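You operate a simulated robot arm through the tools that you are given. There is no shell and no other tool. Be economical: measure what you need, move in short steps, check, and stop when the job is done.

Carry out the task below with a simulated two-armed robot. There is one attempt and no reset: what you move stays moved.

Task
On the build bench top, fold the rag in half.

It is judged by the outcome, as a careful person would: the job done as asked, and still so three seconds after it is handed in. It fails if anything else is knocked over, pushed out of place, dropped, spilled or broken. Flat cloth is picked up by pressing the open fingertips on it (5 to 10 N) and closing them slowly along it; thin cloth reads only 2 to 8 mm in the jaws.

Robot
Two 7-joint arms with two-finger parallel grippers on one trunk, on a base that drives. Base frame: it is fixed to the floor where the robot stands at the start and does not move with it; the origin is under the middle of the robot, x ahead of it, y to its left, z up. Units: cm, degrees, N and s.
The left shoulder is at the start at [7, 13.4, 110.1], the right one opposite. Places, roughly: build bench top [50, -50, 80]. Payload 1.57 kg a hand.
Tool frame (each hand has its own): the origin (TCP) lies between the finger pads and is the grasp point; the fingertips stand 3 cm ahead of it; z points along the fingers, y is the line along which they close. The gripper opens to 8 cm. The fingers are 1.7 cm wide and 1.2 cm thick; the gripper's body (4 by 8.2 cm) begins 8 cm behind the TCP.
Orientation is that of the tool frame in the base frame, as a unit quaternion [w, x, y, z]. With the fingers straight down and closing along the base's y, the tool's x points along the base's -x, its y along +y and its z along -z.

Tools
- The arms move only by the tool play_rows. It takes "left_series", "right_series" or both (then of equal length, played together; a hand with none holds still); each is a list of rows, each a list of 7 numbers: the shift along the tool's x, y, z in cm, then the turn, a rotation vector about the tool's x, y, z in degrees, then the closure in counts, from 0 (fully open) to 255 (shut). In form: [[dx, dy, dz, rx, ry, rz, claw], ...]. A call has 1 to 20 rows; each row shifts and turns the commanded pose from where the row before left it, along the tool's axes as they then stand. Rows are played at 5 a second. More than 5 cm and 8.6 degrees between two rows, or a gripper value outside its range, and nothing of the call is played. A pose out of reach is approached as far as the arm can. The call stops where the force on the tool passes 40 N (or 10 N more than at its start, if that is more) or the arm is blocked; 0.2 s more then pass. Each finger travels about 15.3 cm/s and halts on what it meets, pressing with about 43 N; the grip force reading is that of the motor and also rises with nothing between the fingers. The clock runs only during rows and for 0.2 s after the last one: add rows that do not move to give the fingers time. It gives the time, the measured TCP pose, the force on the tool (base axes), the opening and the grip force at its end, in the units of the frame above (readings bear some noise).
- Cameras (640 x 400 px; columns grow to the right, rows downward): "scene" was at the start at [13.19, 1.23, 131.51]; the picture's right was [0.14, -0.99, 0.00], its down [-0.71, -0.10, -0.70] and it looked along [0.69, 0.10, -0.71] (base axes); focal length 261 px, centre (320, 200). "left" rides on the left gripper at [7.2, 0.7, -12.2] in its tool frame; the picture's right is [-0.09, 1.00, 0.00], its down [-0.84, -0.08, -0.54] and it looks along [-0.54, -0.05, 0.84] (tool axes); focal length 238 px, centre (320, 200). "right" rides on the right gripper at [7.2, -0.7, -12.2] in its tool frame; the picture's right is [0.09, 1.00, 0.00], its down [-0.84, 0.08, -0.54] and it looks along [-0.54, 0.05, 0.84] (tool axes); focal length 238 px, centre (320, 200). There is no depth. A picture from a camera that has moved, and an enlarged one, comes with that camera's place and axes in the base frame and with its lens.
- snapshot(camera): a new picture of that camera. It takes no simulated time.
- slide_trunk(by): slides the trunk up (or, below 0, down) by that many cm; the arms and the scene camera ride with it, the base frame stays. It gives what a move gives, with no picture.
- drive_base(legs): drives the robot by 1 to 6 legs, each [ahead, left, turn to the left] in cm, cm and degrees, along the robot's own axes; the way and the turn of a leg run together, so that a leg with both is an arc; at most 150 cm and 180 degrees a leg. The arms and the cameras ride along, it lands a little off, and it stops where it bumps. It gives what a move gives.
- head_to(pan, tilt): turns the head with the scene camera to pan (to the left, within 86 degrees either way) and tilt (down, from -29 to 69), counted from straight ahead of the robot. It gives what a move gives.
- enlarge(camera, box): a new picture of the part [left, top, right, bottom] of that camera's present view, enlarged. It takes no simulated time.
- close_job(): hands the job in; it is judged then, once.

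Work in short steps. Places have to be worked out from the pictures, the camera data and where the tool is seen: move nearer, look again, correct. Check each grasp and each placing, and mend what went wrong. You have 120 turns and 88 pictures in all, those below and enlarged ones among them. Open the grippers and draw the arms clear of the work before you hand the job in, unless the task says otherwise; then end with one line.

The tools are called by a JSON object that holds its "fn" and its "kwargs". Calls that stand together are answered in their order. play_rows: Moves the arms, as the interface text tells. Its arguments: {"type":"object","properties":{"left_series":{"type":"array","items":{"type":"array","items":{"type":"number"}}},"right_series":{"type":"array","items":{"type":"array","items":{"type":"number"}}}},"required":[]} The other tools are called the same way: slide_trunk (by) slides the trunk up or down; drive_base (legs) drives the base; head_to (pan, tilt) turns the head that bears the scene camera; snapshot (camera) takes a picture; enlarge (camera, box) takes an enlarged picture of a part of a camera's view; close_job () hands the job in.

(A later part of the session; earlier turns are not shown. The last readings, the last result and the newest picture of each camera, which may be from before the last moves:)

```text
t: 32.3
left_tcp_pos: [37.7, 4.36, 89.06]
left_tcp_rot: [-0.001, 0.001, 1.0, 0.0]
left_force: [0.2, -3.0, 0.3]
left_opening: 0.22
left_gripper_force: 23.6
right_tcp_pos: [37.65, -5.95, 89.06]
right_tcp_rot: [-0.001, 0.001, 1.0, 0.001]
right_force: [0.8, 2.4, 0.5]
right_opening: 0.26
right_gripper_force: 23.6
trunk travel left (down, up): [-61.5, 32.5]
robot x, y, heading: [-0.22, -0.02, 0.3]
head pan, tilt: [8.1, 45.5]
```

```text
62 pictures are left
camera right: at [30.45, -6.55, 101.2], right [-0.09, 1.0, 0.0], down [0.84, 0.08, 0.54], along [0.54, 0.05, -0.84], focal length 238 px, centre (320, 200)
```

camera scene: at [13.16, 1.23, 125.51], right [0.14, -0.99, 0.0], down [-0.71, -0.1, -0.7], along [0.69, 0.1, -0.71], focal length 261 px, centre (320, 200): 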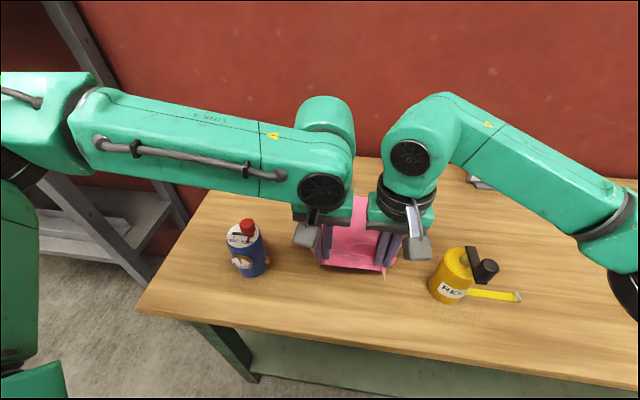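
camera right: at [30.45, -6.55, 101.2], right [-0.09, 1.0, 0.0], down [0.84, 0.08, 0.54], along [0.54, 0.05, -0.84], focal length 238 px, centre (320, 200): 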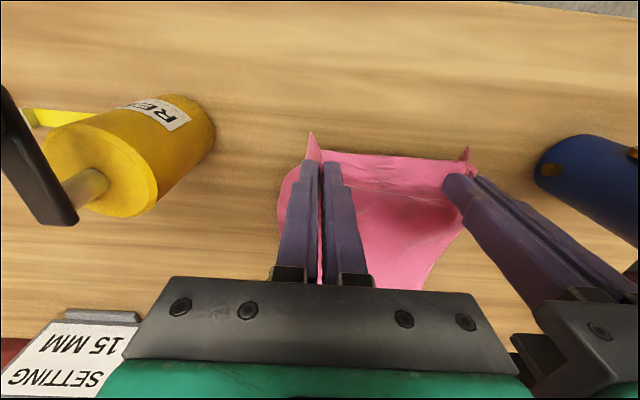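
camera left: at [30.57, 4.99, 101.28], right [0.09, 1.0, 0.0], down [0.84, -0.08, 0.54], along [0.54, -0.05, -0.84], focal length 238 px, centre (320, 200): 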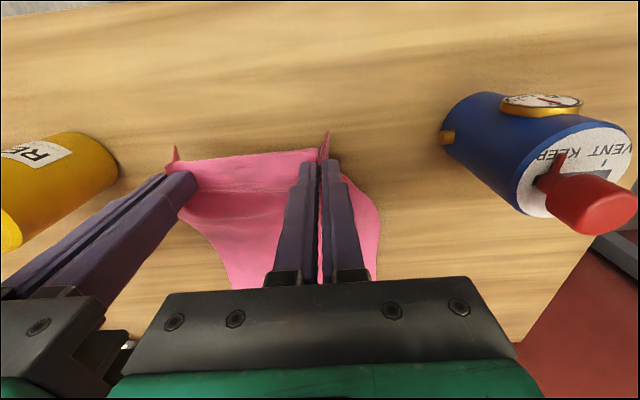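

The lift is clean: the near edge is taut between the hands, and nothing else has moved. I'll carry the edge over in an arc toward x≈57, stopping above the far part.

{"fn": "play_rows", "kwargs": {"left_series": [[-2, 0, -2, 0, 0, 0, 255], [-2.3, 0, -1.5, 0, 0, 0, 255], [-2.3, 0, -0.7, 0, 0, 0, 255], [-2.3, 0, -0.3, 0, 0, 0, 255], [-2.3, 0, 0, 0, 0, 0, 255], [-2.3, 0, 0.8, 0, 0, 0, 255], [-2, 0, 1.5, 0, 0, 0, 255], [-2, 0, 1.5, 0, 0, 0, 255], [-1.5, 0, 1.5, 0, 0, 0, 255], [0, 0, 0, 0, 0, 0, 255], [0, 0, 0, 0, 0, 0, 255]], "right_series": [[-2, 0, -2, 0, 0, 0, 255], [-2.3, 0, -1.5, 0, 0, 0, 255], [-2.3, 0, -0.7, 0, 0, 0, 255], [-2.3, 0, -0.3, 0, 0, 0, 255], [-2.3, 0, 0, 0, 0, 0, 255], [-2.3, 0, 0.8, 0, 0, 0, 255], [-2, 0, 1.5, 0, 0, 0, 255], [-2, 0, 1.5, 0, 0, 0, 255], [-1.5, 0, 1.5, 0, 0, 0, 255], [0, 0, 0, 0, 0, 0, 255], [0, 0, 0, 0, 0, 0, 255]]}}

{"fn": "snapshot", "kwargs": {"camera": "scene"}}

{"fn": "snapshot", "kwargs": {"camera": "left"}}

{"fn": "snapshot", "kwargs": {"camera": "right"}}

```text
t: 33.2
left_tcp_pos: [43.95, 5.67, 93.44]
left_tcp_rot: [0.004, 0.004, 1.0, -0.013]
left_force: [4.9, -26.9, 0.1]
left_opening: 0.32
left_gripper_force: 24.1
left hand out of reach, approached as far as the arm can: row 2, 3, 4
right_tcp_pos: [45.1, -5.21, 93.51]
right_tcp_rot: [0.0, -0.008, 1.0, 0.01]
right_force: [-5.1, 27.1, 0.2]
right_opening: 0.24
right_gripper_force: 23.7
trunk travel left (down, up): [-61.5, 32.5]
robot x, y, heading: [0.09, -0.02, 0.2]
head pan, tilt: [8.1, 45.5]
stopped in row 4 (left hand): the force on the tool passed its limit (the readings are from after the stop); the commanded pose is now the measured one
```

```text
61 pictures are left
camera scene: at [13.23, 1.28, 125.5], right [0.14, -0.99, 0.0], down [-0.71, -0.1, -0.7], along [0.69, 0.1, -0.71], focal length 261 px, centre (320, 200)
```

scene: 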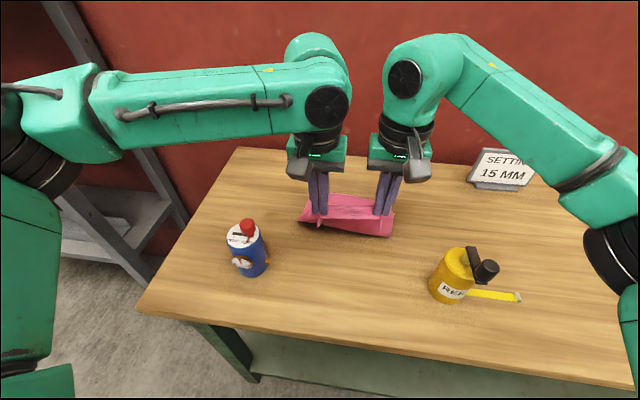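

```text
60 pictures are left
camera left: at [36.71, 6.79, 105.58], right [0.1, 0.99, -0.03], down [0.83, -0.07, 0.55], along [0.55, -0.08, -0.83], focal length 238 px, centre (320, 200)
```

left: 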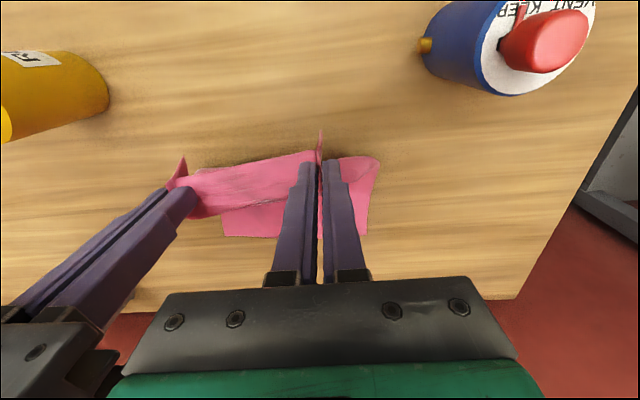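

```text
59 pictures are left
camera right: at [37.89, -6.18, 105.67], right [-0.11, 0.99, 0.02], down [0.84, 0.08, 0.54], along [0.54, 0.08, -0.84], focal length 238 px, centre (320, 200)
```

right: 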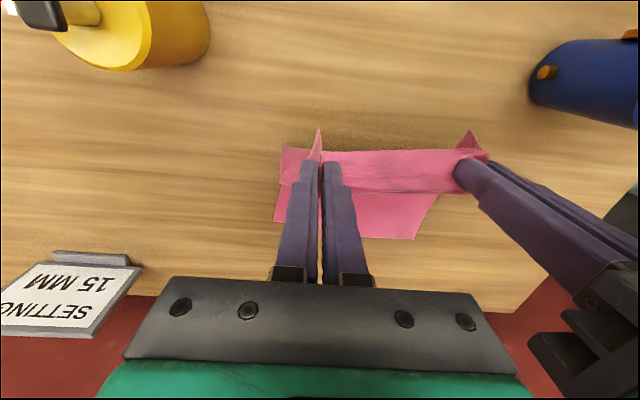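

The left arm hit its inward limit at about y=4.4 and pulled the cloth tight (27 N). I'll bring the right hand back and inward to relieve it, then shift the base right so the left hand has room.

{"fn": "play_rows", "kwargs": {"right_series": [[0.6, 0.4, 0, 0, 0, 0, 255], [0.5, 0.4, 0, 0, 0, 0, 255], [0, 0, 0, 0, 0, 0, 255]]}}

{"fn": "drive_base", "kwargs": {"legs": [[0, -2, 0]]}}

```text
t: 34.0
left_tcp_pos: [43.97, 5.82, 93.39]
left_tcp_rot: [0.004, 0.002, 1.0, -0.009]
left_force: [2.4, -19.6, 0.6]
left_opening: 0.25
left_gripper_force: 24.0
right_tcp_pos: [44.15, -4.86, 93.46]
right_tcp_rot: [0.0, -0.005, 1.0, 0.006]
right_force: [-1.8, 19.9, -0.4]
right_opening: 0.22
right_gripper_force: 23.4
trunk travel left (down, up): [-61.5, 32.5]
robot x, y, heading: [0.36, -0.15, 0.1]
head pan, tilt: [8.1, 45.5]
```

```text
t: 34.8
left_tcp_pos: [43.97, 4.15, 93.4]
left_tcp_rot: [0.003, 0.002, 1.0, -0.011]
left_force: [2.1, -19.1, 0.0]
left_opening: 0.24
left_gripper_force: 23.9
right_tcp_pos: [44.09, -6.69, 93.53]
right_tcp_rot: [0.001, -0.005, 1.0, 0.005]
right_force: [-1.2, 19.5, -0.4]
right_opening: 0.25
right_gripper_force: 24.0
trunk travel left (down, up): [-61.5, 32.5]
robot x, y, heading: [0.38, -2.15, 0.1]
head pan, tilt: [8.1, 45.5]
```

Still 19 N of tension. I'll bring the right hand 0.5 cm closer, shift the base 2 cm further right, and look.

{"fn": "play_rows", "kwargs": {"right_series": [[0, 0.5, 0, 0, 0, 0, 255], [0, 0, 0, 0, 0, 0, 255]]}}

{"fn": "drive_base", "kwargs": {"legs": [[0, -2, 0]]}}

{"fn": "play_rows", "kwargs": {"left_series": [[0, 1, 0, 0, 0, 0, 255], [0, 1, 0, 0, 0, 0, 255], [0, 0, 0, 0, 0, 0, 255]], "right_series": [[0, 1, 0, 0, 0, 0, 255], [0, 1, 0, 0, 0, 0, 255], [0, 0, 0, 0, 0, 0, 255]]}}

{"fn": "snapshot", "kwargs": {"camera": "left"}}

{"fn": "snapshot", "kwargs": {"camera": "right"}}

```text
t: 35.4
left_tcp_pos: [43.88, 3.97, 93.41]
left_tcp_rot: [0.003, 0.002, 1.0, -0.01]
left_force: [0.7, -1.6, -0.3]
left_opening: 0.26
left_gripper_force: 23.3
right_tcp_pos: [44.11, -6.31, 93.58]
right_tcp_rot: [0.0, -0.005, 1.0, 0.007]
right_force: [0.3, 2.5, 0.1]
right_opening: 0.23
right_gripper_force: 23.6
trunk travel left (down, up): [-61.5, 32.5]
robot x, y, heading: [-0.15, -1.91, -0.2]
head pan, tilt: [8.1, 45.5]
```

```text
t: 36.2
left_tcp_pos: [43.98, 2.06, 93.38]
left_tcp_rot: [0.003, 0.002, 1.0, -0.011]
left_force: [0.2, -1.7, -0.4]
left_opening: 0.23
left_gripper_force: 23.6
right_tcp_pos: [44.04, -8.05, 93.61]
right_tcp_rot: [0.0, -0.006, 1.0, 0.006]
right_force: [-0.7, 1.9, -0.8]
right_opening: 0.24
right_gripper_force: 23.8
trunk travel left (down, up): [-61.5, 32.5]
robot x, y, heading: [-0.1, -3.99, -0.0]
head pan, tilt: [8.1, 45.5]
```

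```text
t: 37.0
left_tcp_pos: [43.94, 4.01, 93.44]
left_tcp_rot: [0.003, 0.001, 1.0, -0.01]
left_force: [-0.4, -1.2, 0.1]
left_opening: 0.22
left_gripper_force: 23.9
right_tcp_pos: [44.08, -6.2, 93.51]
right_tcp_rot: [0.0, -0.005, 1.0, 0.006]
right_force: [-0.6, 0.9, 0.6]
right_opening: 0.2
right_gripper_force: 23.7
trunk travel left (down, up): [-61.5, 32.5]
robot x, y, heading: [-0.06, -3.97, -0.1]
head pan, tilt: [8.1, 45.5]
```

```text
58 pictures are left
camera left: at [36.75, 4.97, 105.54], right [0.1, 1.0, -0.02], down [0.83, -0.07, 0.55], along [0.55, -0.07, -0.84], focal length 238 px, centre (320, 200)
```

left: 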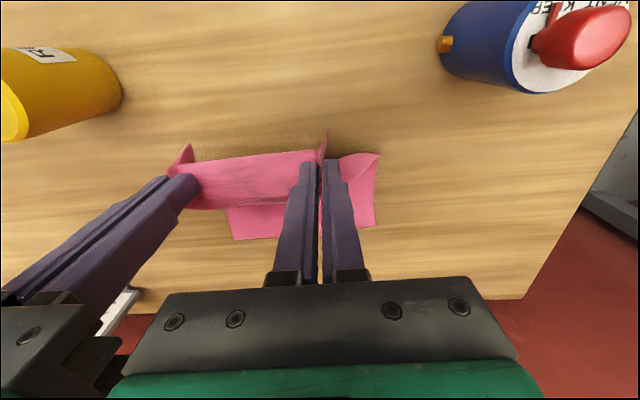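

```text
57 pictures are left
camera right: at [36.86, -7.08, 105.68], right [-0.1, 0.99, 0.01], down [0.84, 0.08, 0.54], along [0.54, 0.07, -0.84], focal length 238 px, centre (320, 200)
```

right: 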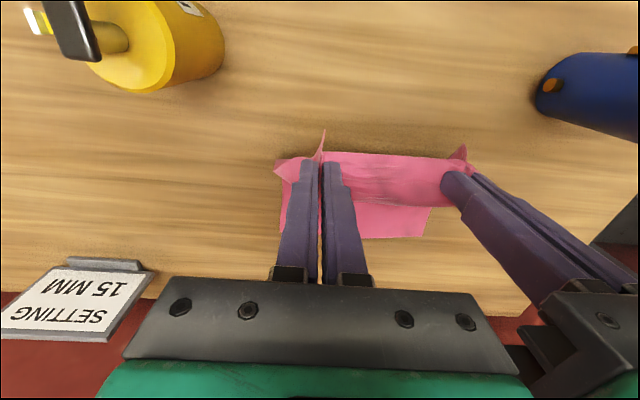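

Tension is gone (about 1 N), and there is room now. The far edge now measures x≈58.4, with corners at y≈±9.9, so the hands' goal is x≈57.2. I'll continue the arc in short rows.

{"fn": "play_rows", "kwargs": {"left_series": [[-1.5, 0, 0, 0, 0, 0, 255], [-1.5, 0, 0, 0, 0, 0, 255], [-1.5, 0, 0.3, 0, 0, 0, 255], [-1.5, 0, 0.7, 0, 0, 0, 255], [0, 0, 0, 0, 0, 0, 255]], "right_series": [[-1.5, 0, 0, 0, 0, 0, 255], [-1.5, 0, 0, 0, 0, 0, 255], [-1.5, 0, 0.3, 0, 0, 0, 255], [-1.5, 0, 0.7, 0, 0, 0, 255], [0, 0, 0, 0, 0, 0, 255]]}}

{"fn": "snapshot", "kwargs": {"camera": "scene"}}

```text
t: 38.2
left_tcp_pos: [48.51, 5.17, 92.33]
left_tcp_rot: [0.007, 0.003, 1.0, -0.014]
left_force: [7.0, -37.7, 0.7]
left_opening: 0.36
left_gripper_force: 24.2
left hand out of reach, approached as far as the arm can: row 3, 4
right_tcp_pos: [49.9, -5.75, 92.73]
right_tcp_rot: [-0.001, -0.009, 1.0, 0.01]
right_force: [-6.2, 37.4, -0.4]
right_opening: 0.32
right_gripper_force: 24.1
trunk travel left (down, up): [-61.5, 32.5]
robot x, y, heading: [-0.19, -3.75, 0.0]
head pan, tilt: [8.1, 45.5]
```

```text
56 pictures are left
camera scene: at [13.1, -2.73, 125.52], right [0.14, -0.99, 0.0], down [-0.71, -0.1, -0.7], along [0.69, 0.1, -0.71], focal length 261 px, centre (320, 200)
```

scene: 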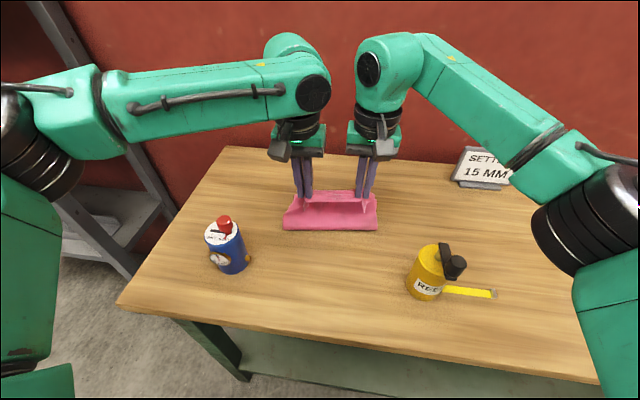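

The left arm hits its limit whenever it must reach far ahead at a small angle, while the right arm reaches across fine. I'll relieve the tension with the right hand, then shift the base further right, with the hands counter-moving.

{"fn": "play_rows", "kwargs": {"right_series": [[0.7, 0.4, 0, 0, 0, 0, 255], [0.7, 0.5, 0, 0, 0, 0, 255], [0, 0, 0, 0, 0, 0, 255]]}}

{"fn": "play_rows", "kwargs": {"left_series": [[0, 0.8, 0, 0, 0, 0, 255], [0, 0.8, 0, 0, 0, 0, 255], [0, 0, 0, 0, 0, 0, 255]], "right_series": [[0, 0.8, 0, 0, 0, 0, 255], [0, 0.8, 0, 0, 0, 0, 255], [0, 0, 0, 0, 0, 0, 255]]}}

{"fn": "drive_base", "kwargs": {"legs": [[0, -4, 0]]}}

```text
t: 39.0
left_tcp_pos: [48.64, 5.59, 92.42]
left_tcp_rot: [0.004, 0.001, 1.0, -0.011]
left_force: [1.8, -21.4, 0.4]
left_opening: 0.22
left_gripper_force: 23.6
right_tcp_pos: [48.64, -5.09, 92.52]
right_tcp_rot: [0.0, -0.004, 1.0, 0.006]
right_force: [-2.1, 19.0, -0.7]
right_opening: 0.23
right_gripper_force: 24.1
trunk travel left (down, up): [-61.5, 32.5]
robot x, y, heading: [0.04, -4.3, 0.3]
head pan, tilt: [8.1, 45.5]
```

```text
t: 39.8
left_tcp_pos: [48.41, 7.16, 92.31]
left_tcp_rot: [0.003, 0.002, 1.0, -0.011]
left_force: [2.0, -20.0, -0.3]
left_opening: 0.23
left_gripper_force: 23.8
right_tcp_pos: [48.64, -3.61, 92.65]
right_tcp_rot: [0.0, -0.004, 1.0, 0.005]
right_force: [-1.3, 18.7, -0.4]
right_opening: 0.26
right_gripper_force: 23.9
trunk travel left (down, up): [-61.5, 32.5]
robot x, y, heading: [0.43, -3.9, 0.1]
head pan, tilt: [8.1, 45.5]
```

```text
t: 40.7
left_tcp_pos: [48.57, 3.35, 92.35]
left_tcp_rot: [0.004, 0.0, 1.0, -0.011]
left_force: [1.3, -18.2, 0.7]
left_opening: 0.27
left_gripper_force: 23.9
right_tcp_pos: [48.57, -7.37, 92.52]
right_tcp_rot: [0.0, -0.006, 1.0, 0.005]
right_force: [-1.7, 19.1, -0.6]
right_opening: 0.26
right_gripper_force: 23.7
trunk travel left (down, up): [-61.5, 32.5]
robot x, y, heading: [0.27, -8.31, 0.6]
head pan, tilt: [8.1, 45.5]
```

The base is now at y≈-8. I'll relax the tension and recentre the hands at about 4.2 and -6.0.

{"fn": "play_rows", "kwargs": {"left_series": [[0, 0.4, 0, 0, 0, 0, 255], [0, 0.4, 0, 0, 0, 0, 255], [0, 0, 0, 0, 0, 0, 255]], "right_series": [[0, 0.7, 0, 0, 0, 0, 255], [0, 0.7, 0, 0, 0, 0, 255], [0, 0, 0, 0, 0, 0, 255]]}}

{"fn": "play_rows", "kwargs": {"left_series": [[-1, 0, 0.3, 0, 0, 0, 255], [-1, 0, 0.3, 0, 0, 0, 255], [0, 0, 0, 0, 0, 0, 255]], "right_series": [[-1, 0, 0.3, 0, 0, 0, 255], [-1, 0, 0.3, 0, 0, 0, 255], [0, 0, 0, 0, 0, 0, 255]]}}

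{"fn": "snapshot", "kwargs": {"camera": "scene"}}

{"fn": "snapshot", "kwargs": {"camera": "right"}}

```text
t: 41.5
left_tcp_pos: [48.57, 4.16, 92.18]
left_tcp_rot: [0.004, 0.001, 1.0, -0.011]
left_force: [1.0, -0.5, -1.2]
left_opening: 0.23
left_gripper_force: 23.5
right_tcp_pos: [48.59, -6.16, 92.6]
right_tcp_rot: [0.0, -0.006, 1.0, 0.006]
right_force: [-0.1, 1.1, -0.4]
right_opening: 0.22
right_gripper_force: 24.2
trunk travel left (down, up): [-61.5, 32.5]
robot x, y, heading: [-0.28, -7.63, 0.3]
head pan, tilt: [8.1, 45.5]
```

```text
t: 42.3
left_tcp_pos: [50.42, 4.06, 91.59]
left_tcp_rot: [0.004, 0.001, 1.0, -0.01]
left_force: [-0.1, -0.9, 0.0]
left_opening: 0.23
left_gripper_force: 23.4
right_tcp_pos: [50.6, -6.04, 92.08]
right_tcp_rot: [0.001, -0.007, 1.0, 0.006]
right_force: [-0.1, 0.7, 0.3]
right_opening: 0.23
right_gripper_force: 23.6
trunk travel left (down, up): [-61.5, 32.5]
robot x, y, heading: [0.11, -7.72, 0.2]
head pan, tilt: [8.1, 45.5]
```

```text
55 pictures are left
camera scene: at [13.1, -6.68, 125.52], right [0.14, -0.99, 0.0], down [-0.71, -0.1, -0.7], along [0.69, 0.1, -0.71], focal length 261 px, centre (320, 200)
```

scene: 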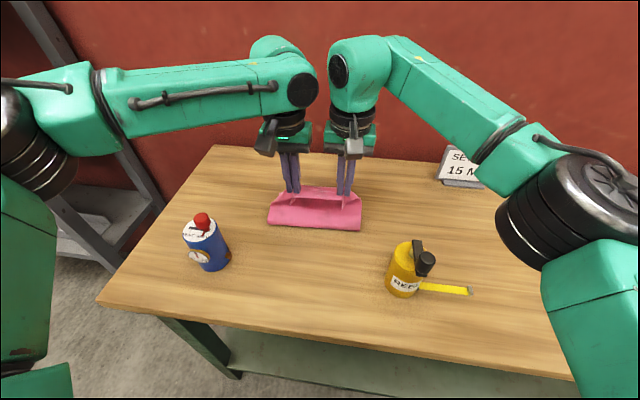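

```text
54 pictures are left
camera right: at [43.37, -6.94, 104.14], right [-0.1, 0.99, 0.01], down [0.84, 0.08, 0.54], along [0.54, 0.07, -0.84], focal length 238 px, centre (320, 200)
```

right: 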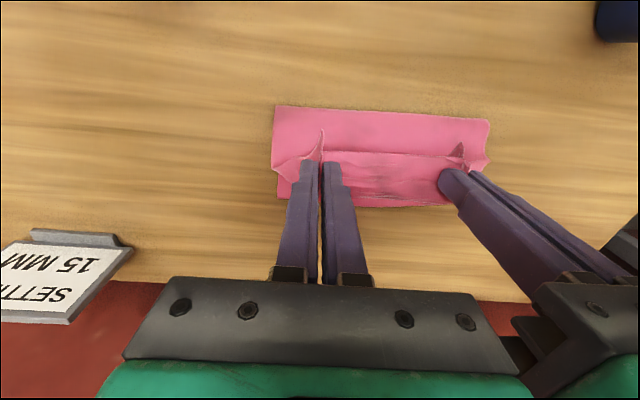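

No tension and no limit warnings now. The bottom layer's far edge is at x≈58.9, so the hands' goal is x≈57.6. I'll continue forward and down.

{"fn": "play_rows", "kwargs": {"left_series": [[-1.1, 0, 0.9, 0, 0, 0, 255], [-1.1, 0, 0.9, 0, 0, 0, 255], [-1.1, 0, 0.9, 0, 0, 0, 255], [0, 0, 0, 0, 0, 0, 255]], "right_series": [[-1.1, 0, 1.0, 0, 0, 0, 255], [-1.1, 0, 1.0, 0, 0, 0, 255], [-1.1, 0, 1.0, 0, 0, 0, 255], [0, 0, 0, 0, 0, 0, 255]]}}

```text
t: 43.3
left_tcp_pos: [51.89, 5.16, 89.21]
left_tcp_rot: [0.007, 0.003, 1.0, -0.015]
left_force: [8.5, -35.7, -0.5]
left_opening: 0.32
left_gripper_force: 24.0
left hand out of reach, approached as far as the arm can: row 1, 2, 3
right_tcp_pos: [53.61, -5.69, 89.04]
right_tcp_rot: [-0.001, -0.009, 1.0, 0.012]
right_force: [-8.8, 34.7, 0.1]
right_opening: 0.28
right_gripper_force: 24.2
trunk travel left (down, up): [-61.5, 32.5]
robot x, y, heading: [0.23, -8.24, 0.2]
head pan, tilt: [8.1, 45.5]
```

The left limit is back and tension is 35 N. I'll relieve it by bringing the right hand level with the left, then look down to see whether the base can go forward instead.

{"fn": "play_rows", "kwargs": {"right_series": [[0.9, 0.4, 0, 0, 0, 0, 255], [0.9, 0.5, 0, 0, 0, 0, 255], [0, 0, 0, 0, 0, 0, 255]]}}

{"fn": "head_to", "kwargs": {"pan": 8, "tilt": 69}}

{"fn": "snapshot", "kwargs": {"camera": "scene"}}

```text
t: 44.1
left_tcp_pos: [51.84, 5.58, 89.07]
left_tcp_rot: [0.004, 0.001, 1.0, -0.011]
left_force: [1.9, -18.8, -0.2]
left_opening: 0.24
left_gripper_force: 23.7
right_tcp_pos: [51.99, -5.0, 89.12]
right_tcp_rot: [0.0, -0.006, 1.0, 0.006]
right_force: [-1.8, 18.5, -0.4]
right_opening: 0.23
right_gripper_force: 24.0
trunk travel left (down, up): [-61.5, 32.5]
robot x, y, heading: [-0.02, -7.45, 0.1]
head pan, tilt: [8.1, 45.5]
```

```text
t: 44.9
left_tcp_pos: [51.84, 5.61, 89.03]
left_tcp_rot: [0.004, 0.001, 1.0, -0.011]
left_force: [1.2, -15.5, -0.4]
left_opening: 0.24
left_gripper_force: 24.1
right_tcp_pos: [51.88, -5.18, 89.14]
right_tcp_rot: [-0.001, -0.005, 1.0, 0.006]
right_force: [-1.2, 15.1, -0.6]
right_opening: 0.25
right_gripper_force: 24.0
trunk travel left (down, up): [-61.5, 32.5]
robot x, y, heading: [0.1, -7.91, 0.3]
head pan, tilt: [8.0, 68.8]
```

```text
53 pictures are left
camera scene: at [10.69, -7.01, 122.69], right [0.14, -0.99, 0.0], down [-0.92, -0.13, -0.36], along [0.36, 0.05, -0.93], focal length 261 px, centre (320, 200)
```

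scene: 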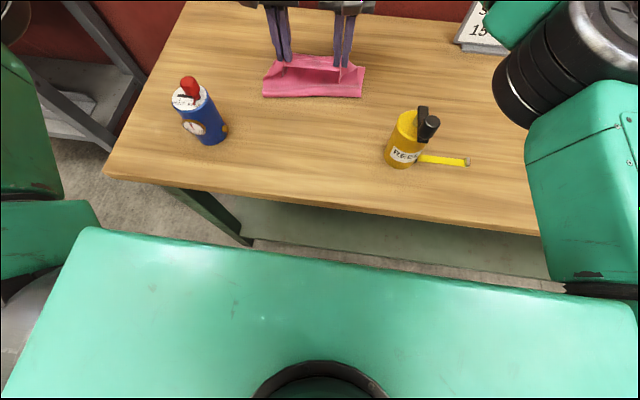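

The chest is well clear of the bench, and the bench legs and shelf sit back at about x≈30, so there is some room. I'll relax the tension slightly and drive 4 cm ahead and 3 cm right; the hands ride along with the cloth.

{"fn": "play_rows", "kwargs": {"right_series": [[0, 0.4, 0, 0, 0, 0, 255], [0, 0, 0, 0, 0, 0, 255]]}}

{"fn": "drive_base", "kwargs": {"legs": [[2, -1.5, 0], [2, -1.5, 0]]}}

{"fn": "snapshot", "kwargs": {"camera": "scene"}}

{"fn": "snapshot", "kwargs": {"camera": "right"}}

```text
t: 45.5
left_tcp_pos: [51.89, 5.61, 89.06]
left_tcp_rot: [0.005, 0.001, 1.0, -0.01]
left_force: [0.7, -4.3, 1.3]
left_opening: 0.18
left_gripper_force: 23.8
right_tcp_pos: [52.02, -4.74, 88.97]
right_tcp_rot: [0.0, -0.005, 1.0, 0.006]
right_force: [-1.0, 5.0, 0.3]
right_opening: 0.22
right_gripper_force: 23.6
trunk travel left (down, up): [-61.5, 32.5]
robot x, y, heading: [-0.04, -7.64, -0.1]
head pan, tilt: [8.0, 68.8]
```

```text
t: 46.8
left_tcp_pos: [55.55, 2.69, 89.16]
left_tcp_rot: [0.006, 0.001, 1.0, -0.011]
left_force: [0.0, -1.1, -0.3]
left_opening: 0.23
left_gripper_force: 23.8
right_tcp_pos: [55.8, -7.56, 89.37]
right_tcp_rot: [0.002, -0.007, 1.0, 0.005]
right_force: [-1.5, 1.7, -0.3]
right_opening: 0.23
right_gripper_force: 24.1
trunk travel left (down, up): [-61.5, 32.5]
robot x, y, heading: [3.65, -11.18, 0.2]
head pan, tilt: [8.0, 68.8]
```

```text
52 pictures are left
camera scene: at [14.37, -9.84, 122.72], right [0.14, -0.99, 0.0], down [-0.92, -0.13, -0.36], along [0.36, 0.05, -0.93], focal length 261 px, centre (320, 200)
```

scene: 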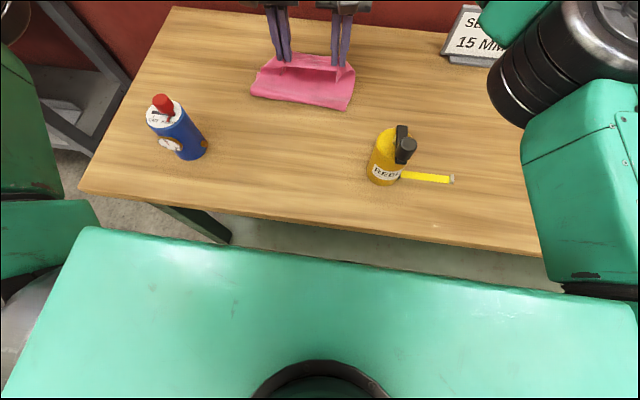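

```text
51 pictures are left
camera right: at [48.51, -8.36, 101.35], right [-0.11, 0.99, 0.01], down [0.83, 0.08, 0.55], along [0.54, 0.07, -0.84], focal length 238 px, centre (320, 200)
```

right: 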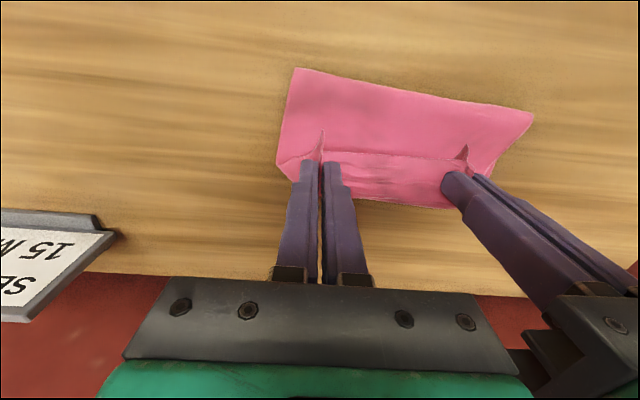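

The drive went cleanly, with no tension. I need to see where the bottom layer's far edge is relative to the hands, so I'll take enlarged views.

{"fn": "enlarge", "kwargs": {"camera": "scene", "box": [220, 20, 400, 132]}}

{"fn": "enlarge", "kwargs": {"camera": "right", "box": [240, 50, 560, 250]}}

{"fn": "snapshot", "kwargs": {"camera": "left"}}

```text
3.56 times, centred on (310, 76) of scene
camera zoom: at [14.37, -9.84, 122.72], right [0.14, -0.99, 0.0], down [-0.92, -0.13, -0.36], along [0.36, 0.05, -0.93], focal length 927 px, centre (356, 641)
```

zoom: 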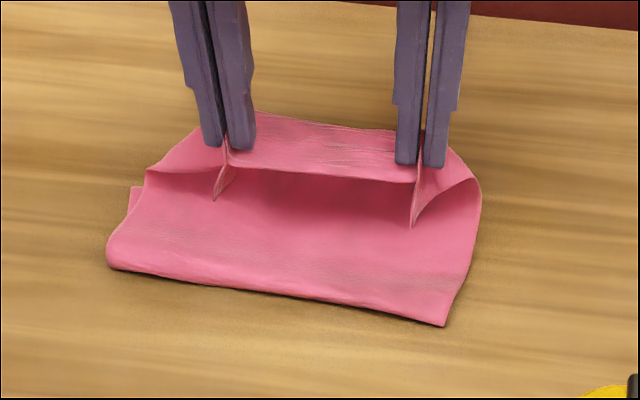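

```text
2.00 times, centred on (400, 150) of right
camera zoom: at [48.51, -8.36, 101.35], right [-0.11, 0.99, 0.01], down [0.83, 0.08, 0.55], along [0.54, 0.07, -0.84], focal length 477 px, centre (160, 300)
```

zoom: 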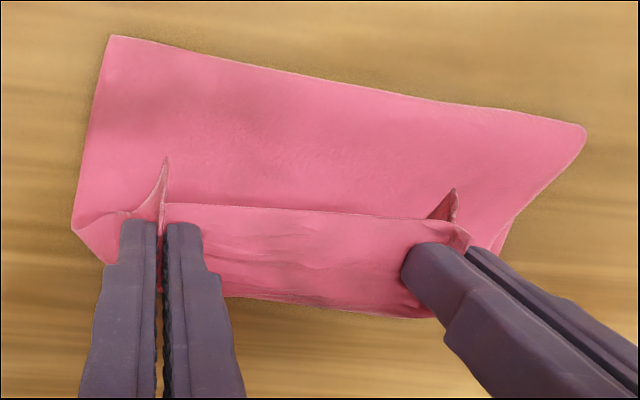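

```text
48 pictures are left
camera left: at [48.32, 3.72, 101.31], right [0.09, 1.0, -0.02], down [0.83, -0.07, 0.55], along [0.55, -0.07, -0.83], focal length 238 px, centre (320, 200)
```

left: 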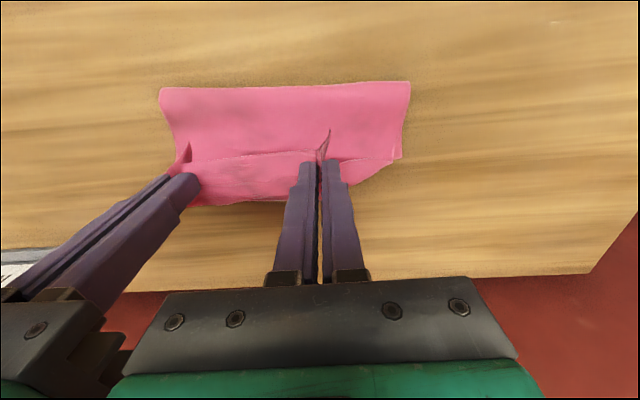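

Now it's clear. The hands went too far ahead, so the bottom layer peeled up to x≈51, though its far-left corner is still at (58.2, 10.1). I'll back the hands up to x≈46 so the bottom re-lays, then come forward lower.

{"fn": "play_rows", "kwargs": {"left_series": [[1.6, 0.25, -0.5, 0, 0, 0, 255], [1.6, 0.25, -0.5, 0, 0, 0, 255], [1.6, 0.25, -0.5, 0, 0, 0, 255], [1.6, 0.25, -0.3, 0, 0, 0, 255], [1.6, 0.25, 0, 0, 0, 0, 255], [1.6, 0.25, 0, 0, 0, 0, 255], [0, 0, 0, 0, 0, 0, 255]], "right_series": [[1.6, 0.25, -0.5, 0, 0, 0, 255], [1.6, 0.25, -0.5, 0, 0, 0, 255], [1.6, 0.25, -0.5, 0, 0, 0, 255], [1.6, 0.25, -0.3, 0, 0, 0, 255], [1.6, 0.25, 0, 0, 0, 0, 255], [1.6, 0.25, 0, 0, 0, 0, 255], [0, 0, 0, 0, 0, 0, 255]]}}

{"fn": "snapshot", "kwargs": {"camera": "left"}}

{"fn": "snapshot", "kwargs": {"camera": "right"}}

```text
t: 48.4
left_tcp_pos: [46.09, 4.17, 90.84]
left_tcp_rot: [0.004, 0.002, 1.0, -0.011]
left_force: [0.7, -6.6, 0.1]
left_opening: 0.26
left_gripper_force: 23.9
right_tcp_pos: [46.27, -6.3, 90.84]
right_tcp_rot: [0.001, -0.007, 1.0, 0.007]
right_force: [-1.3, 6.6, 0.0]
right_opening: 0.21
right_gripper_force: 24.0
trunk travel left (down, up): [-61.5, 32.5]
robot x, y, heading: [3.84, -11.01, -0.1]
head pan, tilt: [8.0, 68.8]
```

```text
47 pictures are left
camera left: at [38.98, 5.14, 102.93], right [0.09, 1.0, -0.02], down [0.83, -0.07, 0.55], along [0.55, -0.07, -0.83], focal length 238 px, centre (320, 200)
```

left: 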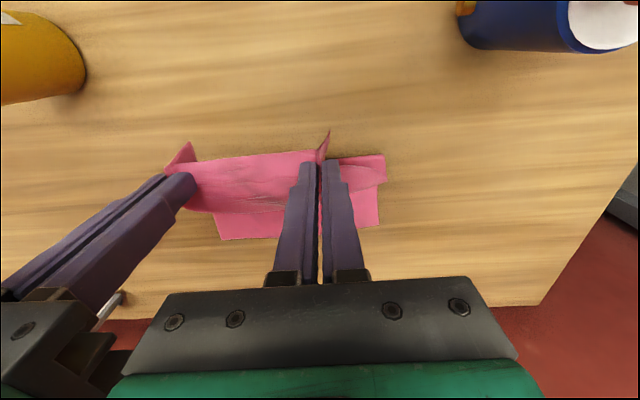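

```text
46 pictures are left
camera right: at [39.1, -7.19, 103.0], right [-0.11, 0.99, 0.01], down [0.84, 0.08, 0.54], along [0.54, 0.07, -0.84], focal length 238 px, centre (320, 200)
```

right: 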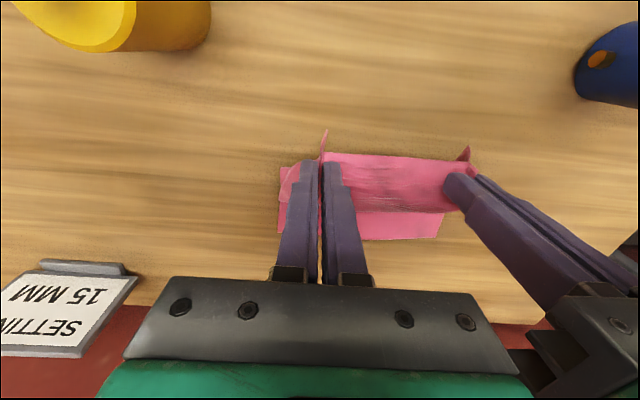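

The fold bulge still sits near x≈49. I'll retreat further to x≈40 so the bottom layer re-lays to about x=45.

{"fn": "play_rows", "kwargs": {"left_series": [[1.5, 0, 0, 0, 0, 0, 255], [1.5, 0, 0, 0, 0, 0, 255], [1.5, 0, 0.3, 0, 0, 0, 255], [1.5, 0, 0.4, 0, 0, 0, 255], [0, 0, 0, 0, 0, 0, 255]], "right_series": [[1.5, 0, 0, 0, 0, 0, 255], [1.5, 0.05, 0, 0, 0, 0, 255], [1.5, 0.05, 0.3, 0, 0, 0, 255], [1.5, 0, 0.4, 0, 0, 0, 255], [0, 0, 0, 0, 0, 0, 255]]}}

{"fn": "head_to", "kwargs": {"pan": 15, "tilt": 55}}

{"fn": "snapshot", "kwargs": {"camera": "scene"}}

{"fn": "snapshot", "kwargs": {"camera": "left"}}

```text
t: 49.6
left_tcp_pos: [40.09, 3.83, 89.88]
left_tcp_rot: [0.004, 0.0, 1.0, -0.01]
left_force: [0.5, -2.7, 0.9]
left_opening: 0.25
left_gripper_force: 24.1
right_tcp_pos: [40.28, -6.27, 90.21]
right_tcp_rot: [0.0, -0.006, 1.0, 0.006]
right_force: [-0.7, 2.9, 0.5]
right_opening: 0.23
right_gripper_force: 23.5
trunk travel left (down, up): [-61.5, 32.5]
robot x, y, heading: [3.82, -10.92, -0.0]
head pan, tilt: [8.0, 68.8]
```

```text
t: 50.3
left_tcp_pos: [40.16, 3.97, 90.03]
left_tcp_rot: [0.004, 0.001, 1.0, -0.01]
left_force: [0.9, -1.6, -0.5]
left_opening: 0.24
left_gripper_force: 23.6
right_tcp_pos: [40.29, -6.23, 90.12]
right_tcp_rot: [0.0, -0.007, 1.0, 0.005]
right_force: [-0.9, 2.7, 0.9]
right_opening: 0.22
right_gripper_force: 23.6
trunk travel left (down, up): [-61.5, 32.5]
robot x, y, heading: [3.96, -11.02, 0.0]
head pan, tilt: [15.0, 55.0]
```

```text
45 pictures are left
camera scene: at [16.08, -8.94, 124.23], right [0.26, -0.97, 0.0], down [-0.79, -0.21, -0.57], along [0.55, 0.15, -0.82], focal length 261 px, centre (320, 200)
```

scene: 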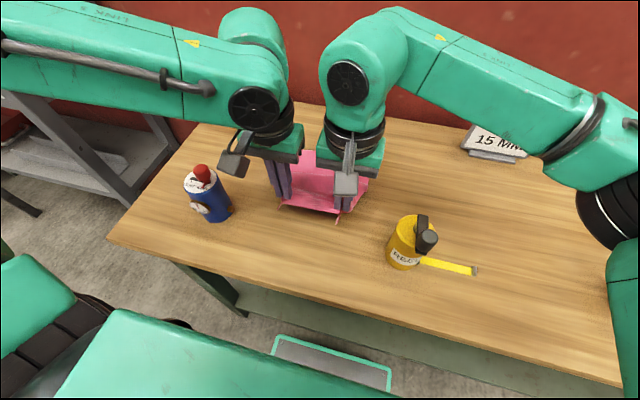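

```text
44 pictures are left
camera left: at [32.88, 4.99, 102.16], right [0.09, 1.0, -0.02], down [0.83, -0.07, 0.55], along [0.55, -0.07, -0.83], focal length 238 px, centre (320, 200)
```

left: 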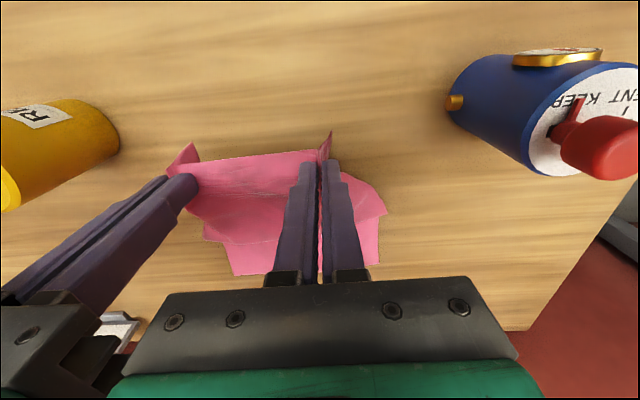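

The rag is unrolled again and hangs evenly. Now I'll go forward on a lower arc, keeping the held edge within about 11 cm of the intended fold line at x≈46, ending near x=54.

{"fn": "play_rows", "kwargs": {"left_series": [[-1.5, 0.03, 0, 0, 0, 0, 255], [-1.5, 0.03, 0, 0, 0, 0, 255], [-1.5, 0.03, 0, 0, 0, 0, 255], [-1.5, 0.03, 0.3, 0, 0, 0, 255], [-1.5, 0.03, 0.5, 0, 0, 0, 255], [-1.5, 0.03, 0.8, 0, 0, 0, 255], [-1.5, 0.03, 1, 0, 0, 0, 255], [-1.2, 0, 1, 0, 0, 0, 255], [-1.2, 0, 1, 0, 0, 0, 255], [0, 0, 0, 0, 0, 0, 255], [0, 0, 0, 0, 0, 0, 255]], "right_series": [[-1.5, 0.03, 0, 0, 0, 0, 255], [-1.5, 0.03, 0, 0, 0, 0, 255], [-1.5, 0.03, 0, 0, 0, 0, 255], [-1.5, 0.03, 0.3, 0, 0, 0, 255], [-1.5, 0.03, 0.5, 0, 0, 0, 255], [-1.5, 0.03, 0.8, 0, 0, 0, 255], [-1.5, 0.03, 1, 0, 0, 0, 255], [-1.2, 0, 1, 0, 0, 0, 255], [-1.2, 0, 1, 0, 0, 0, 255], [0, 0, 0, 0, 0, 0, 255], [0, 0, 0, 0, 0, 0, 255]]}}

{"fn": "enlarge", "kwargs": {"camera": "scene", "box": [200, 80, 440, 230]}}

{"fn": "snapshot", "kwargs": {"camera": "right"}}

```text
t: 52.7
left_tcp_pos: [53.21, 4.1, 85.46]
left_tcp_rot: [0.004, 0.001, 1.0, -0.011]
left_force: [1.0, -0.6, -0.2]
left_opening: 0.23
left_gripper_force: 23.9
right_tcp_pos: [53.19, -5.93, 85.5]
right_tcp_rot: [0.0, -0.008, 1.0, 0.005]
right_force: [-0.1, -0.7, -0.1]
right_opening: 0.23
right_gripper_force: 24.5
trunk travel left (down, up): [-61.5, 32.5]
robot x, y, heading: [4.2, -10.93, 0.2]
head pan, tilt: [15.0, 55.0]
```

```text
2.67 times, centred on (320, 155) of scene
camera zoom: at [16.12, -8.93, 124.23], right [0.26, -0.97, 0.0], down [-0.79, -0.21, -0.57], along [0.55, 0.15, -0.82], focal length 696 px, centre (320, 320)
```

zoom: 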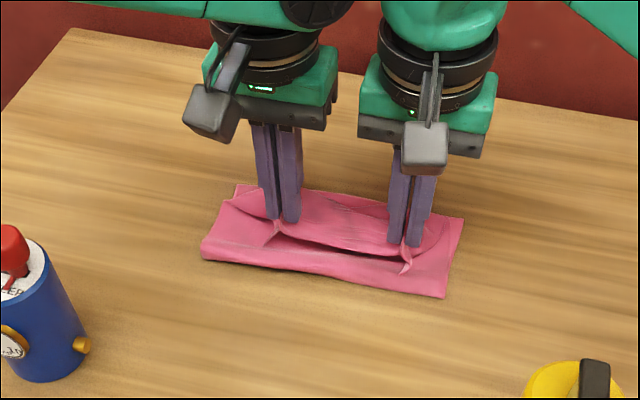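

```text
42 pictures are left
camera right: at [45.98, -6.71, 97.67], right [-0.11, 0.99, 0.01], down [0.84, 0.08, 0.54], along [0.54, 0.07, -0.84], focal length 238 px, centre (320, 200)
```

right: 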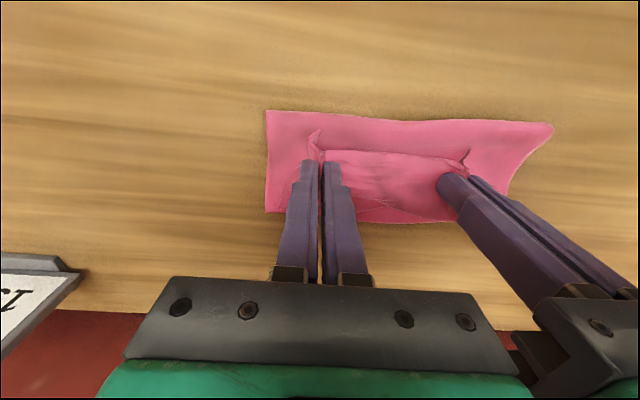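

The pinch leaves a curled lip and too much slack: the fold sits at x≈49.5, so the halves would be unequal. I'll lay the rag back flat and regrasp right at the corners with the fingers turned 45°. First I unfold it.

{"fn": "play_rows", "kwargs": {"left_series": [[1.5, 0, -1, 0, 0, 0, 255], [1.5, 0, -1, 0, 0, 0, 255], [1.5, 0, -1, 0, 0, 0, 255], [1.5, 0, -1, 0, 0, 0, 255], [1.5, 0, -0.5, 0, 0, 0, 255], [1.5, 0, 0, 0, 0, 0, 255], [1.5, 0, 0, 0, 0, 0, 255], [1.5, 0, 0, 0, 0, 0, 255], [1.5, 0, 0.5, 0, 0, 0, 255], [1.5, 0, 1, 0, 0, 0, 255], [1.2, 0, 1.2, 0, 0, 0, 255], [1, 0, 1.2, 0, 0, 0, 255], [0.7, 0, 1.2, 0, 0, 0, 255], [0.5, 0, 1, 0, 0, 0, 255], [0.3, 0, 0.5, 0, 0, 0, 255], [0, 0, 0, 0, 0, 0, 255], [0, 0, 0, 0, 0, 0, 255]], "right_series": [[1.5, 0, -1, 0, 0, 0, 255], [1.5, 0, -1, 0, 0, 0, 255], [1.5, 0, -1, 0, 0, 0, 255], [1.5, 0, -1, 0, 0, 0, 255], [1.5, 0, -0.5, 0, 0, 0, 255], [1.5, 0, 0, 0, 0, 0, 255], [1.5, 0, 0, 0, 0, 0, 255], [1.5, 0, 0, 0, 0, 0, 255], [1.5, 0, 0.5, 0, 0, 0, 255], [1.5, 0, 1, 0, 0, 0, 255], [1.2, 0, 1.2, 0, 0, 0, 255], [1, 0, 1.2, 0, 0, 0, 255], [0.7, 0, 1.2, 0, 0, 0, 255], [0.5, 0, 1, 0, 0, 0, 255], [0.3, 0, 0.5, 0, 0, 0, 255], [0, 0, 0, 0, 0, 0, 255], [0, 0, 0, 0, 0, 0, 255]]}}

{"fn": "snapshot", "kwargs": {"camera": "scene"}}

{"fn": "snapshot", "kwargs": {"camera": "left"}}

```text
t: 56.3
left_tcp_pos: [37.29, 3.8, 84.2]
left_tcp_rot: [0.003, 0.002, 1.0, -0.01]
left_force: [-1.1, -0.1, -0.4]
left_opening: 0.23
left_gripper_force: 24.1
left hand out of reach, approached as far as the arm can: row 12, 13, 14, 15
right_tcp_pos: [34.56, -6.01, 83.68]
right_tcp_rot: [0.0, -0.006, 1.0, 0.007]
right_force: [1.2, 1.0, 0.0]
right_opening: 0.21
right_gripper_force: 23.5
trunk travel left (down, up): [-61.5, 32.5]
robot x, y, heading: [4.11, -10.96, 0.3]
head pan, tilt: [15.0, 55.0]
```

```text
41 pictures are left
camera scene: at [16.1, -8.94, 124.23], right [0.26, -0.97, 0.0], down [-0.79, -0.21, -0.57], along [0.55, 0.15, -0.82], focal length 261 px, centre (320, 200)
```

scene: 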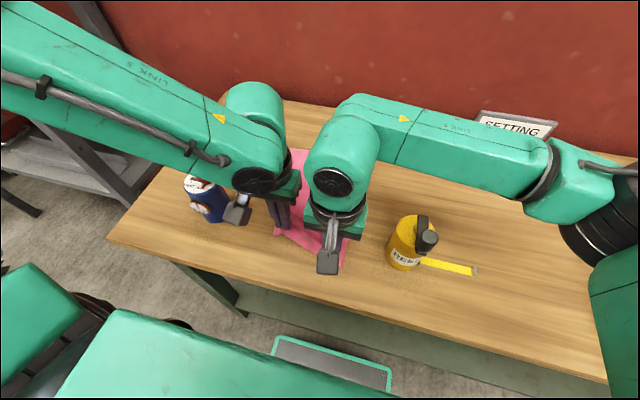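

```text
40 pictures are left
camera left: at [30.14, 4.89, 96.28], right [0.09, 1.0, -0.02], down [0.83, -0.07, 0.55], along [0.54, -0.07, -0.84], focal length 238 px, centre (320, 200)
```

left: 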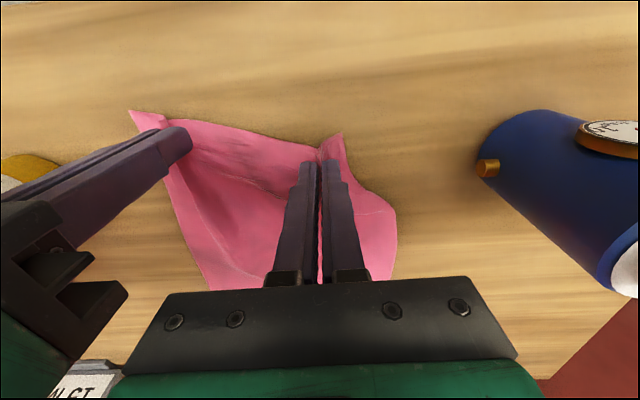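

The left hand stopped at x≈37, slightly short of its target. Both edges are nearly on the table, so I'll release both and raise the hands.

{"fn": "play_rows", "kwargs": {"left_series": [[0, 0, 0, 0, 0, 0, 225], [0, 0, 0, 0, 0, 0, 195], [0, 0, 0, 0, 0, 0, 160], [0, 0, -1, 0, 0, 0, 160], [0, 0, -3, 0, 0, 0, 160], [0, 0, -4, 0, 0, 0, 160], [0, 0, -4, 0, 0, 0, 160], [0, 0, -3, 0, 0, 0, 160]], "right_series": [[0, 0, 0.2, 0, 0, 0, 225], [0, 0, 0, 0, 0, 0, 195], [0, 0, 0, 0, 0, 0, 160], [0, 0, -1, 0, 0, 0, 160], [0, 0, -3, 0, 0, 0, 160], [0, 0, -4, 0, 0, 0, 160], [0, 0, -4, 0, 0, 0, 160], [0, 0, -3, 0, 0, 0, 160]]}}

{"fn": "snapshot", "kwargs": {"camera": "left"}}

{"fn": "snapshot", "kwargs": {"camera": "right"}}

```text
t: 58.1
left_tcp_pos: [37.21, 4.07, 99.0]
left_tcp_rot: [0.004, 0.001, 1.0, -0.01]
left_force: [-0.6, 0.2, 1.1]
left_opening: 3.0
left_gripper_force: 0.2
right_tcp_pos: [34.42, -6.32, 98.4]
right_tcp_rot: [0.0, -0.007, 1.0, 0.007]
right_force: [0.9, 0.4, 1.0]
right_opening: 2.97
right_gripper_force: 0.0
trunk travel left (down, up): [-61.5, 32.5]
robot x, y, heading: [3.85, -10.59, 0.2]
head pan, tilt: [15.0, 55.0]
```

```text
39 pictures are left
camera left: at [30.01, 5.09, 111.1], right [0.09, 1.0, -0.02], down [0.83, -0.07, 0.55], along [0.55, -0.07, -0.83], focal length 238 px, centre (320, 200)
```

left: 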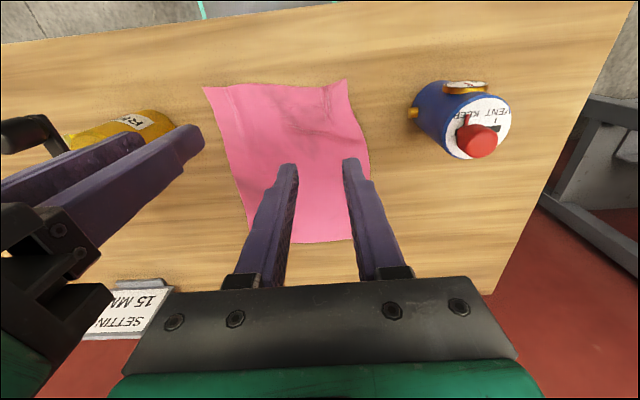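

```text
38 pictures are left
camera right: at [27.16, -7.14, 110.55], right [-0.11, 0.99, 0.01], down [0.84, 0.08, 0.54], along [0.54, 0.07, -0.84], focal length 238 px, centre (320, 200)
```

right: 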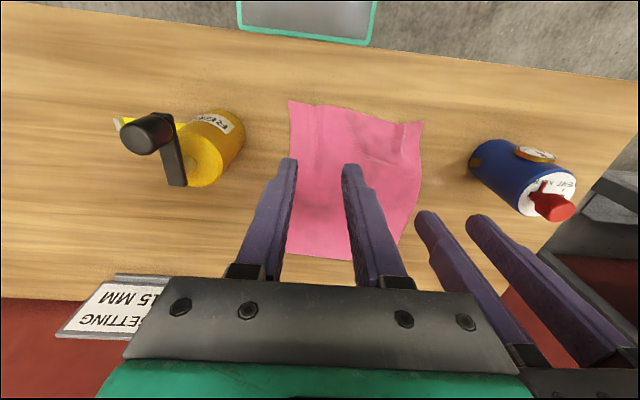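

The rag sprang back nearly flat. Its near corners are at about (34, 7.2) and (33.1, -9.9), and its far edge is at about x=59. I'll restore the trunk height, keep the base offset to the right, and test whether the left hand can reach both the near corner and the far end.

{"fn": "slide_trunk", "kwargs": {"by": 6}}

{"fn": "play_rows", "kwargs": {"left_series": [[0, 1.5, 0, 0, 0, 0, 120], [0, 1.5, 0, 0, 0, 0, 120], [0, 1, 2, 0, 0, 0, 120], [-3, 0, 3, 0, 0, 0, 120], [-3, 0, 3, 0, 0, 0, 120], [-3, 0, 2, 0, 0, 0, 120], [-3, 0, 2, 0, 0, 0, 120], [-3, 0, 2, 0, 0, 0, 120], [-3, 0, 2, 0, 0, 0, 120], [-2, 0, 2, 0, 0, 0, 120], [0, 0, 0, 0, 0, 0, 120]]}}

```text
t: 59.1
left_tcp_pos: [37.4, 4.04, 104.9]
left_tcp_rot: [0.004, 0.001, 1.0, -0.011]
left_force: [0.2, 0.6, 1.1]
left_opening: 3.0
left_gripper_force: 0.0
right_tcp_pos: [34.5, -6.36, 104.26]
right_tcp_rot: [0.0, -0.007, 1.0, 0.006]
right_force: [0.0, 0.0, -0.4]
right_opening: 2.99
right_gripper_force: 0.1
trunk travel left (down, up): [-67.5, 26.5]
robot x, y, heading: [4.21, -11.0, 0.0]
head pan, tilt: [15.0, 55.0]
```

```text
t: 61.5
left_tcp_pos: [57.31, 7.84, 87.1]
left_tcp_rot: [0.005, 0.001, 1.0, -0.012]
left_force: [-0.5, -0.1, -0.1]
left_opening: 4.23
left_gripper_force: 0.1
right_tcp_pos: [34.23, -6.35, 104.35]
right_tcp_rot: [0.001, -0.007, 1.0, 0.006]
right_force: [0.5, 0.1, -0.1]
right_opening: 2.98
right_gripper_force: 0.2
trunk travel left (down, up): [-67.5, 26.5]
robot x, y, heading: [4.37, -10.9, -0.2]
head pan, tilt: [15.0, 55.0]
```

The left hand reaches (57.3, 7.8, 87) freely with this base offset. Now I'll place both hands above the near corners, turned 45° so the fingers close along each corner's diagonal.

{"fn": "play_rows", "kwargs": {"left_series": [[4.4, -0.35, -1.2, -1.4, 0, 0, 120], [4.4, -0.35, -1.2, 0, 0, 0, 120], [4.4, -0.35, -1.2, 0, 0, 0, 120], [4.4, -0.35, -1.2, 0, 0, 0, 120], [4.6, -0.35, -1.2, 0, 0, 0, 120], [0, 0, 0, 0, 0, -7.5, 120], [0, 0, 0, 0, 0, -7.5, 120], [0, 0, 0, 0, 0, -7.5, 120], [0, 0, 0, 0, 0, -7.5, 120], [0, 0, 0, 0, 0, -7.5, 120], [0, 0, 0, 0, 0, -7.5, 120], [0, 0, 0, 0, 0, 0, 120]], "right_series": [[0, -0.8, 0, 0.7, 0, 0, 120], [0, -0.8, 0, 0, 0, 0, 120], [0, -0.85, 0, 0, 0, 0, 120], [0, 0, 0, 0, 0, 0, 120], [0, 0, 0, 0, 0, 0, 120], [0, 0, 1.8, 0, 0, 7.5, 120], [0, 0, 1.8, 0, 0, 7.5, 120], [0, 0, 1.8, 0, 0, 7.5, 120], [0, 0, 1.8, 0, 0, 7.5, 120], [0, 0, 1.8, 0, 0, 7.5, 120], [0, 0, 1.8, 0, 0, 7.5, 120], [0, 0, 0, 0, 0, 0, 120]]}}

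{"fn": "snapshot", "kwargs": {"camera": "left"}}

{"fn": "snapshot", "kwargs": {"camera": "right"}}

```text
t: 64.1
left_tcp_pos: [37.45, 6.09, 92.3]
left_tcp_rot: [0.005, -0.383, 0.924, 0.0]
left_force: [-1.6, -0.5, 0.2]
left_opening: 4.23
left_gripper_force: 0.1
left hand out of reach, approached as far as the arm can: row 5
right_tcp_pos: [34.38, -8.7, 93.56]
right_tcp_rot: [0.0, 0.377, 0.926, -0.001]
right_force: [-0.1, 0.4, -0.5]
right_opening: 4.21
right_gripper_force: 0.1
trunk travel left (down, up): [-67.5, 26.5]
robot x, y, heading: [3.81, -11.07, -0.1]
head pan, tilt: [15.0, 55.0]
```

```text
37 pictures are left
camera left: at [31.84, 1.55, 104.37], right [-0.64, 0.77, 0.0], down [0.64, 0.54, 0.55], along [0.42, 0.35, -0.84], focal length 238 px, centre (320, 200)
```

left: 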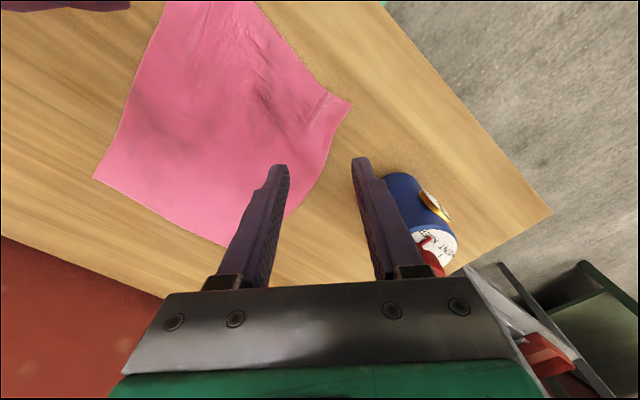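

```text
36 pictures are left
camera right: at [28.74, -4.08, 105.7], right [0.63, 0.78, 0.0], down [0.65, -0.53, 0.54], along [0.42, -0.34, -0.84], focal length 238 px, centre (320, 200)
```

right: 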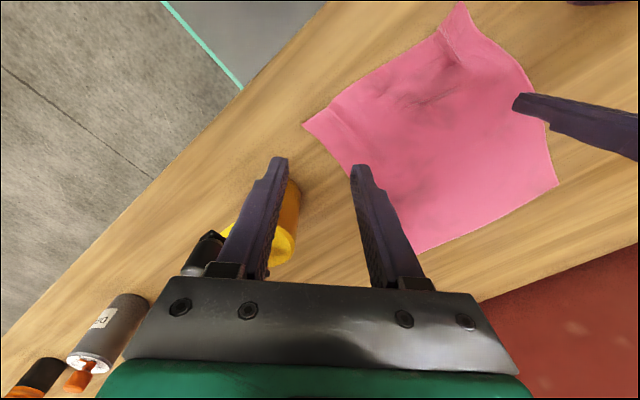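

Fingers are turned 45°. The left's near limit appears at about 33.5 cm ahead of the robot, so I'll back the base 4 cm.

{"fn": "drive_base", "kwargs": {"legs": [[-4, 0, 0]]}}

```text
t: 65.0
left_tcp_pos: [33.73, 6.16, 92.07]
left_tcp_rot: [0.003, -0.382, 0.924, 0.0]
left_force: [0.4, 0.0, -0.8]
left_opening: 4.24
left_gripper_force: 0.0
right_tcp_pos: [30.57, -8.71, 93.53]
right_tcp_rot: [-0.001, 0.376, 0.927, 0.0]
right_force: [0.1, -0.5, 0.7]
right_opening: 4.24
right_gripper_force: 0.0
trunk travel left (down, up): [-67.5, 26.5]
robot x, y, heading: [-0.17, -11.06, -0.0]
head pan, tilt: [15.0, 55.0]
```

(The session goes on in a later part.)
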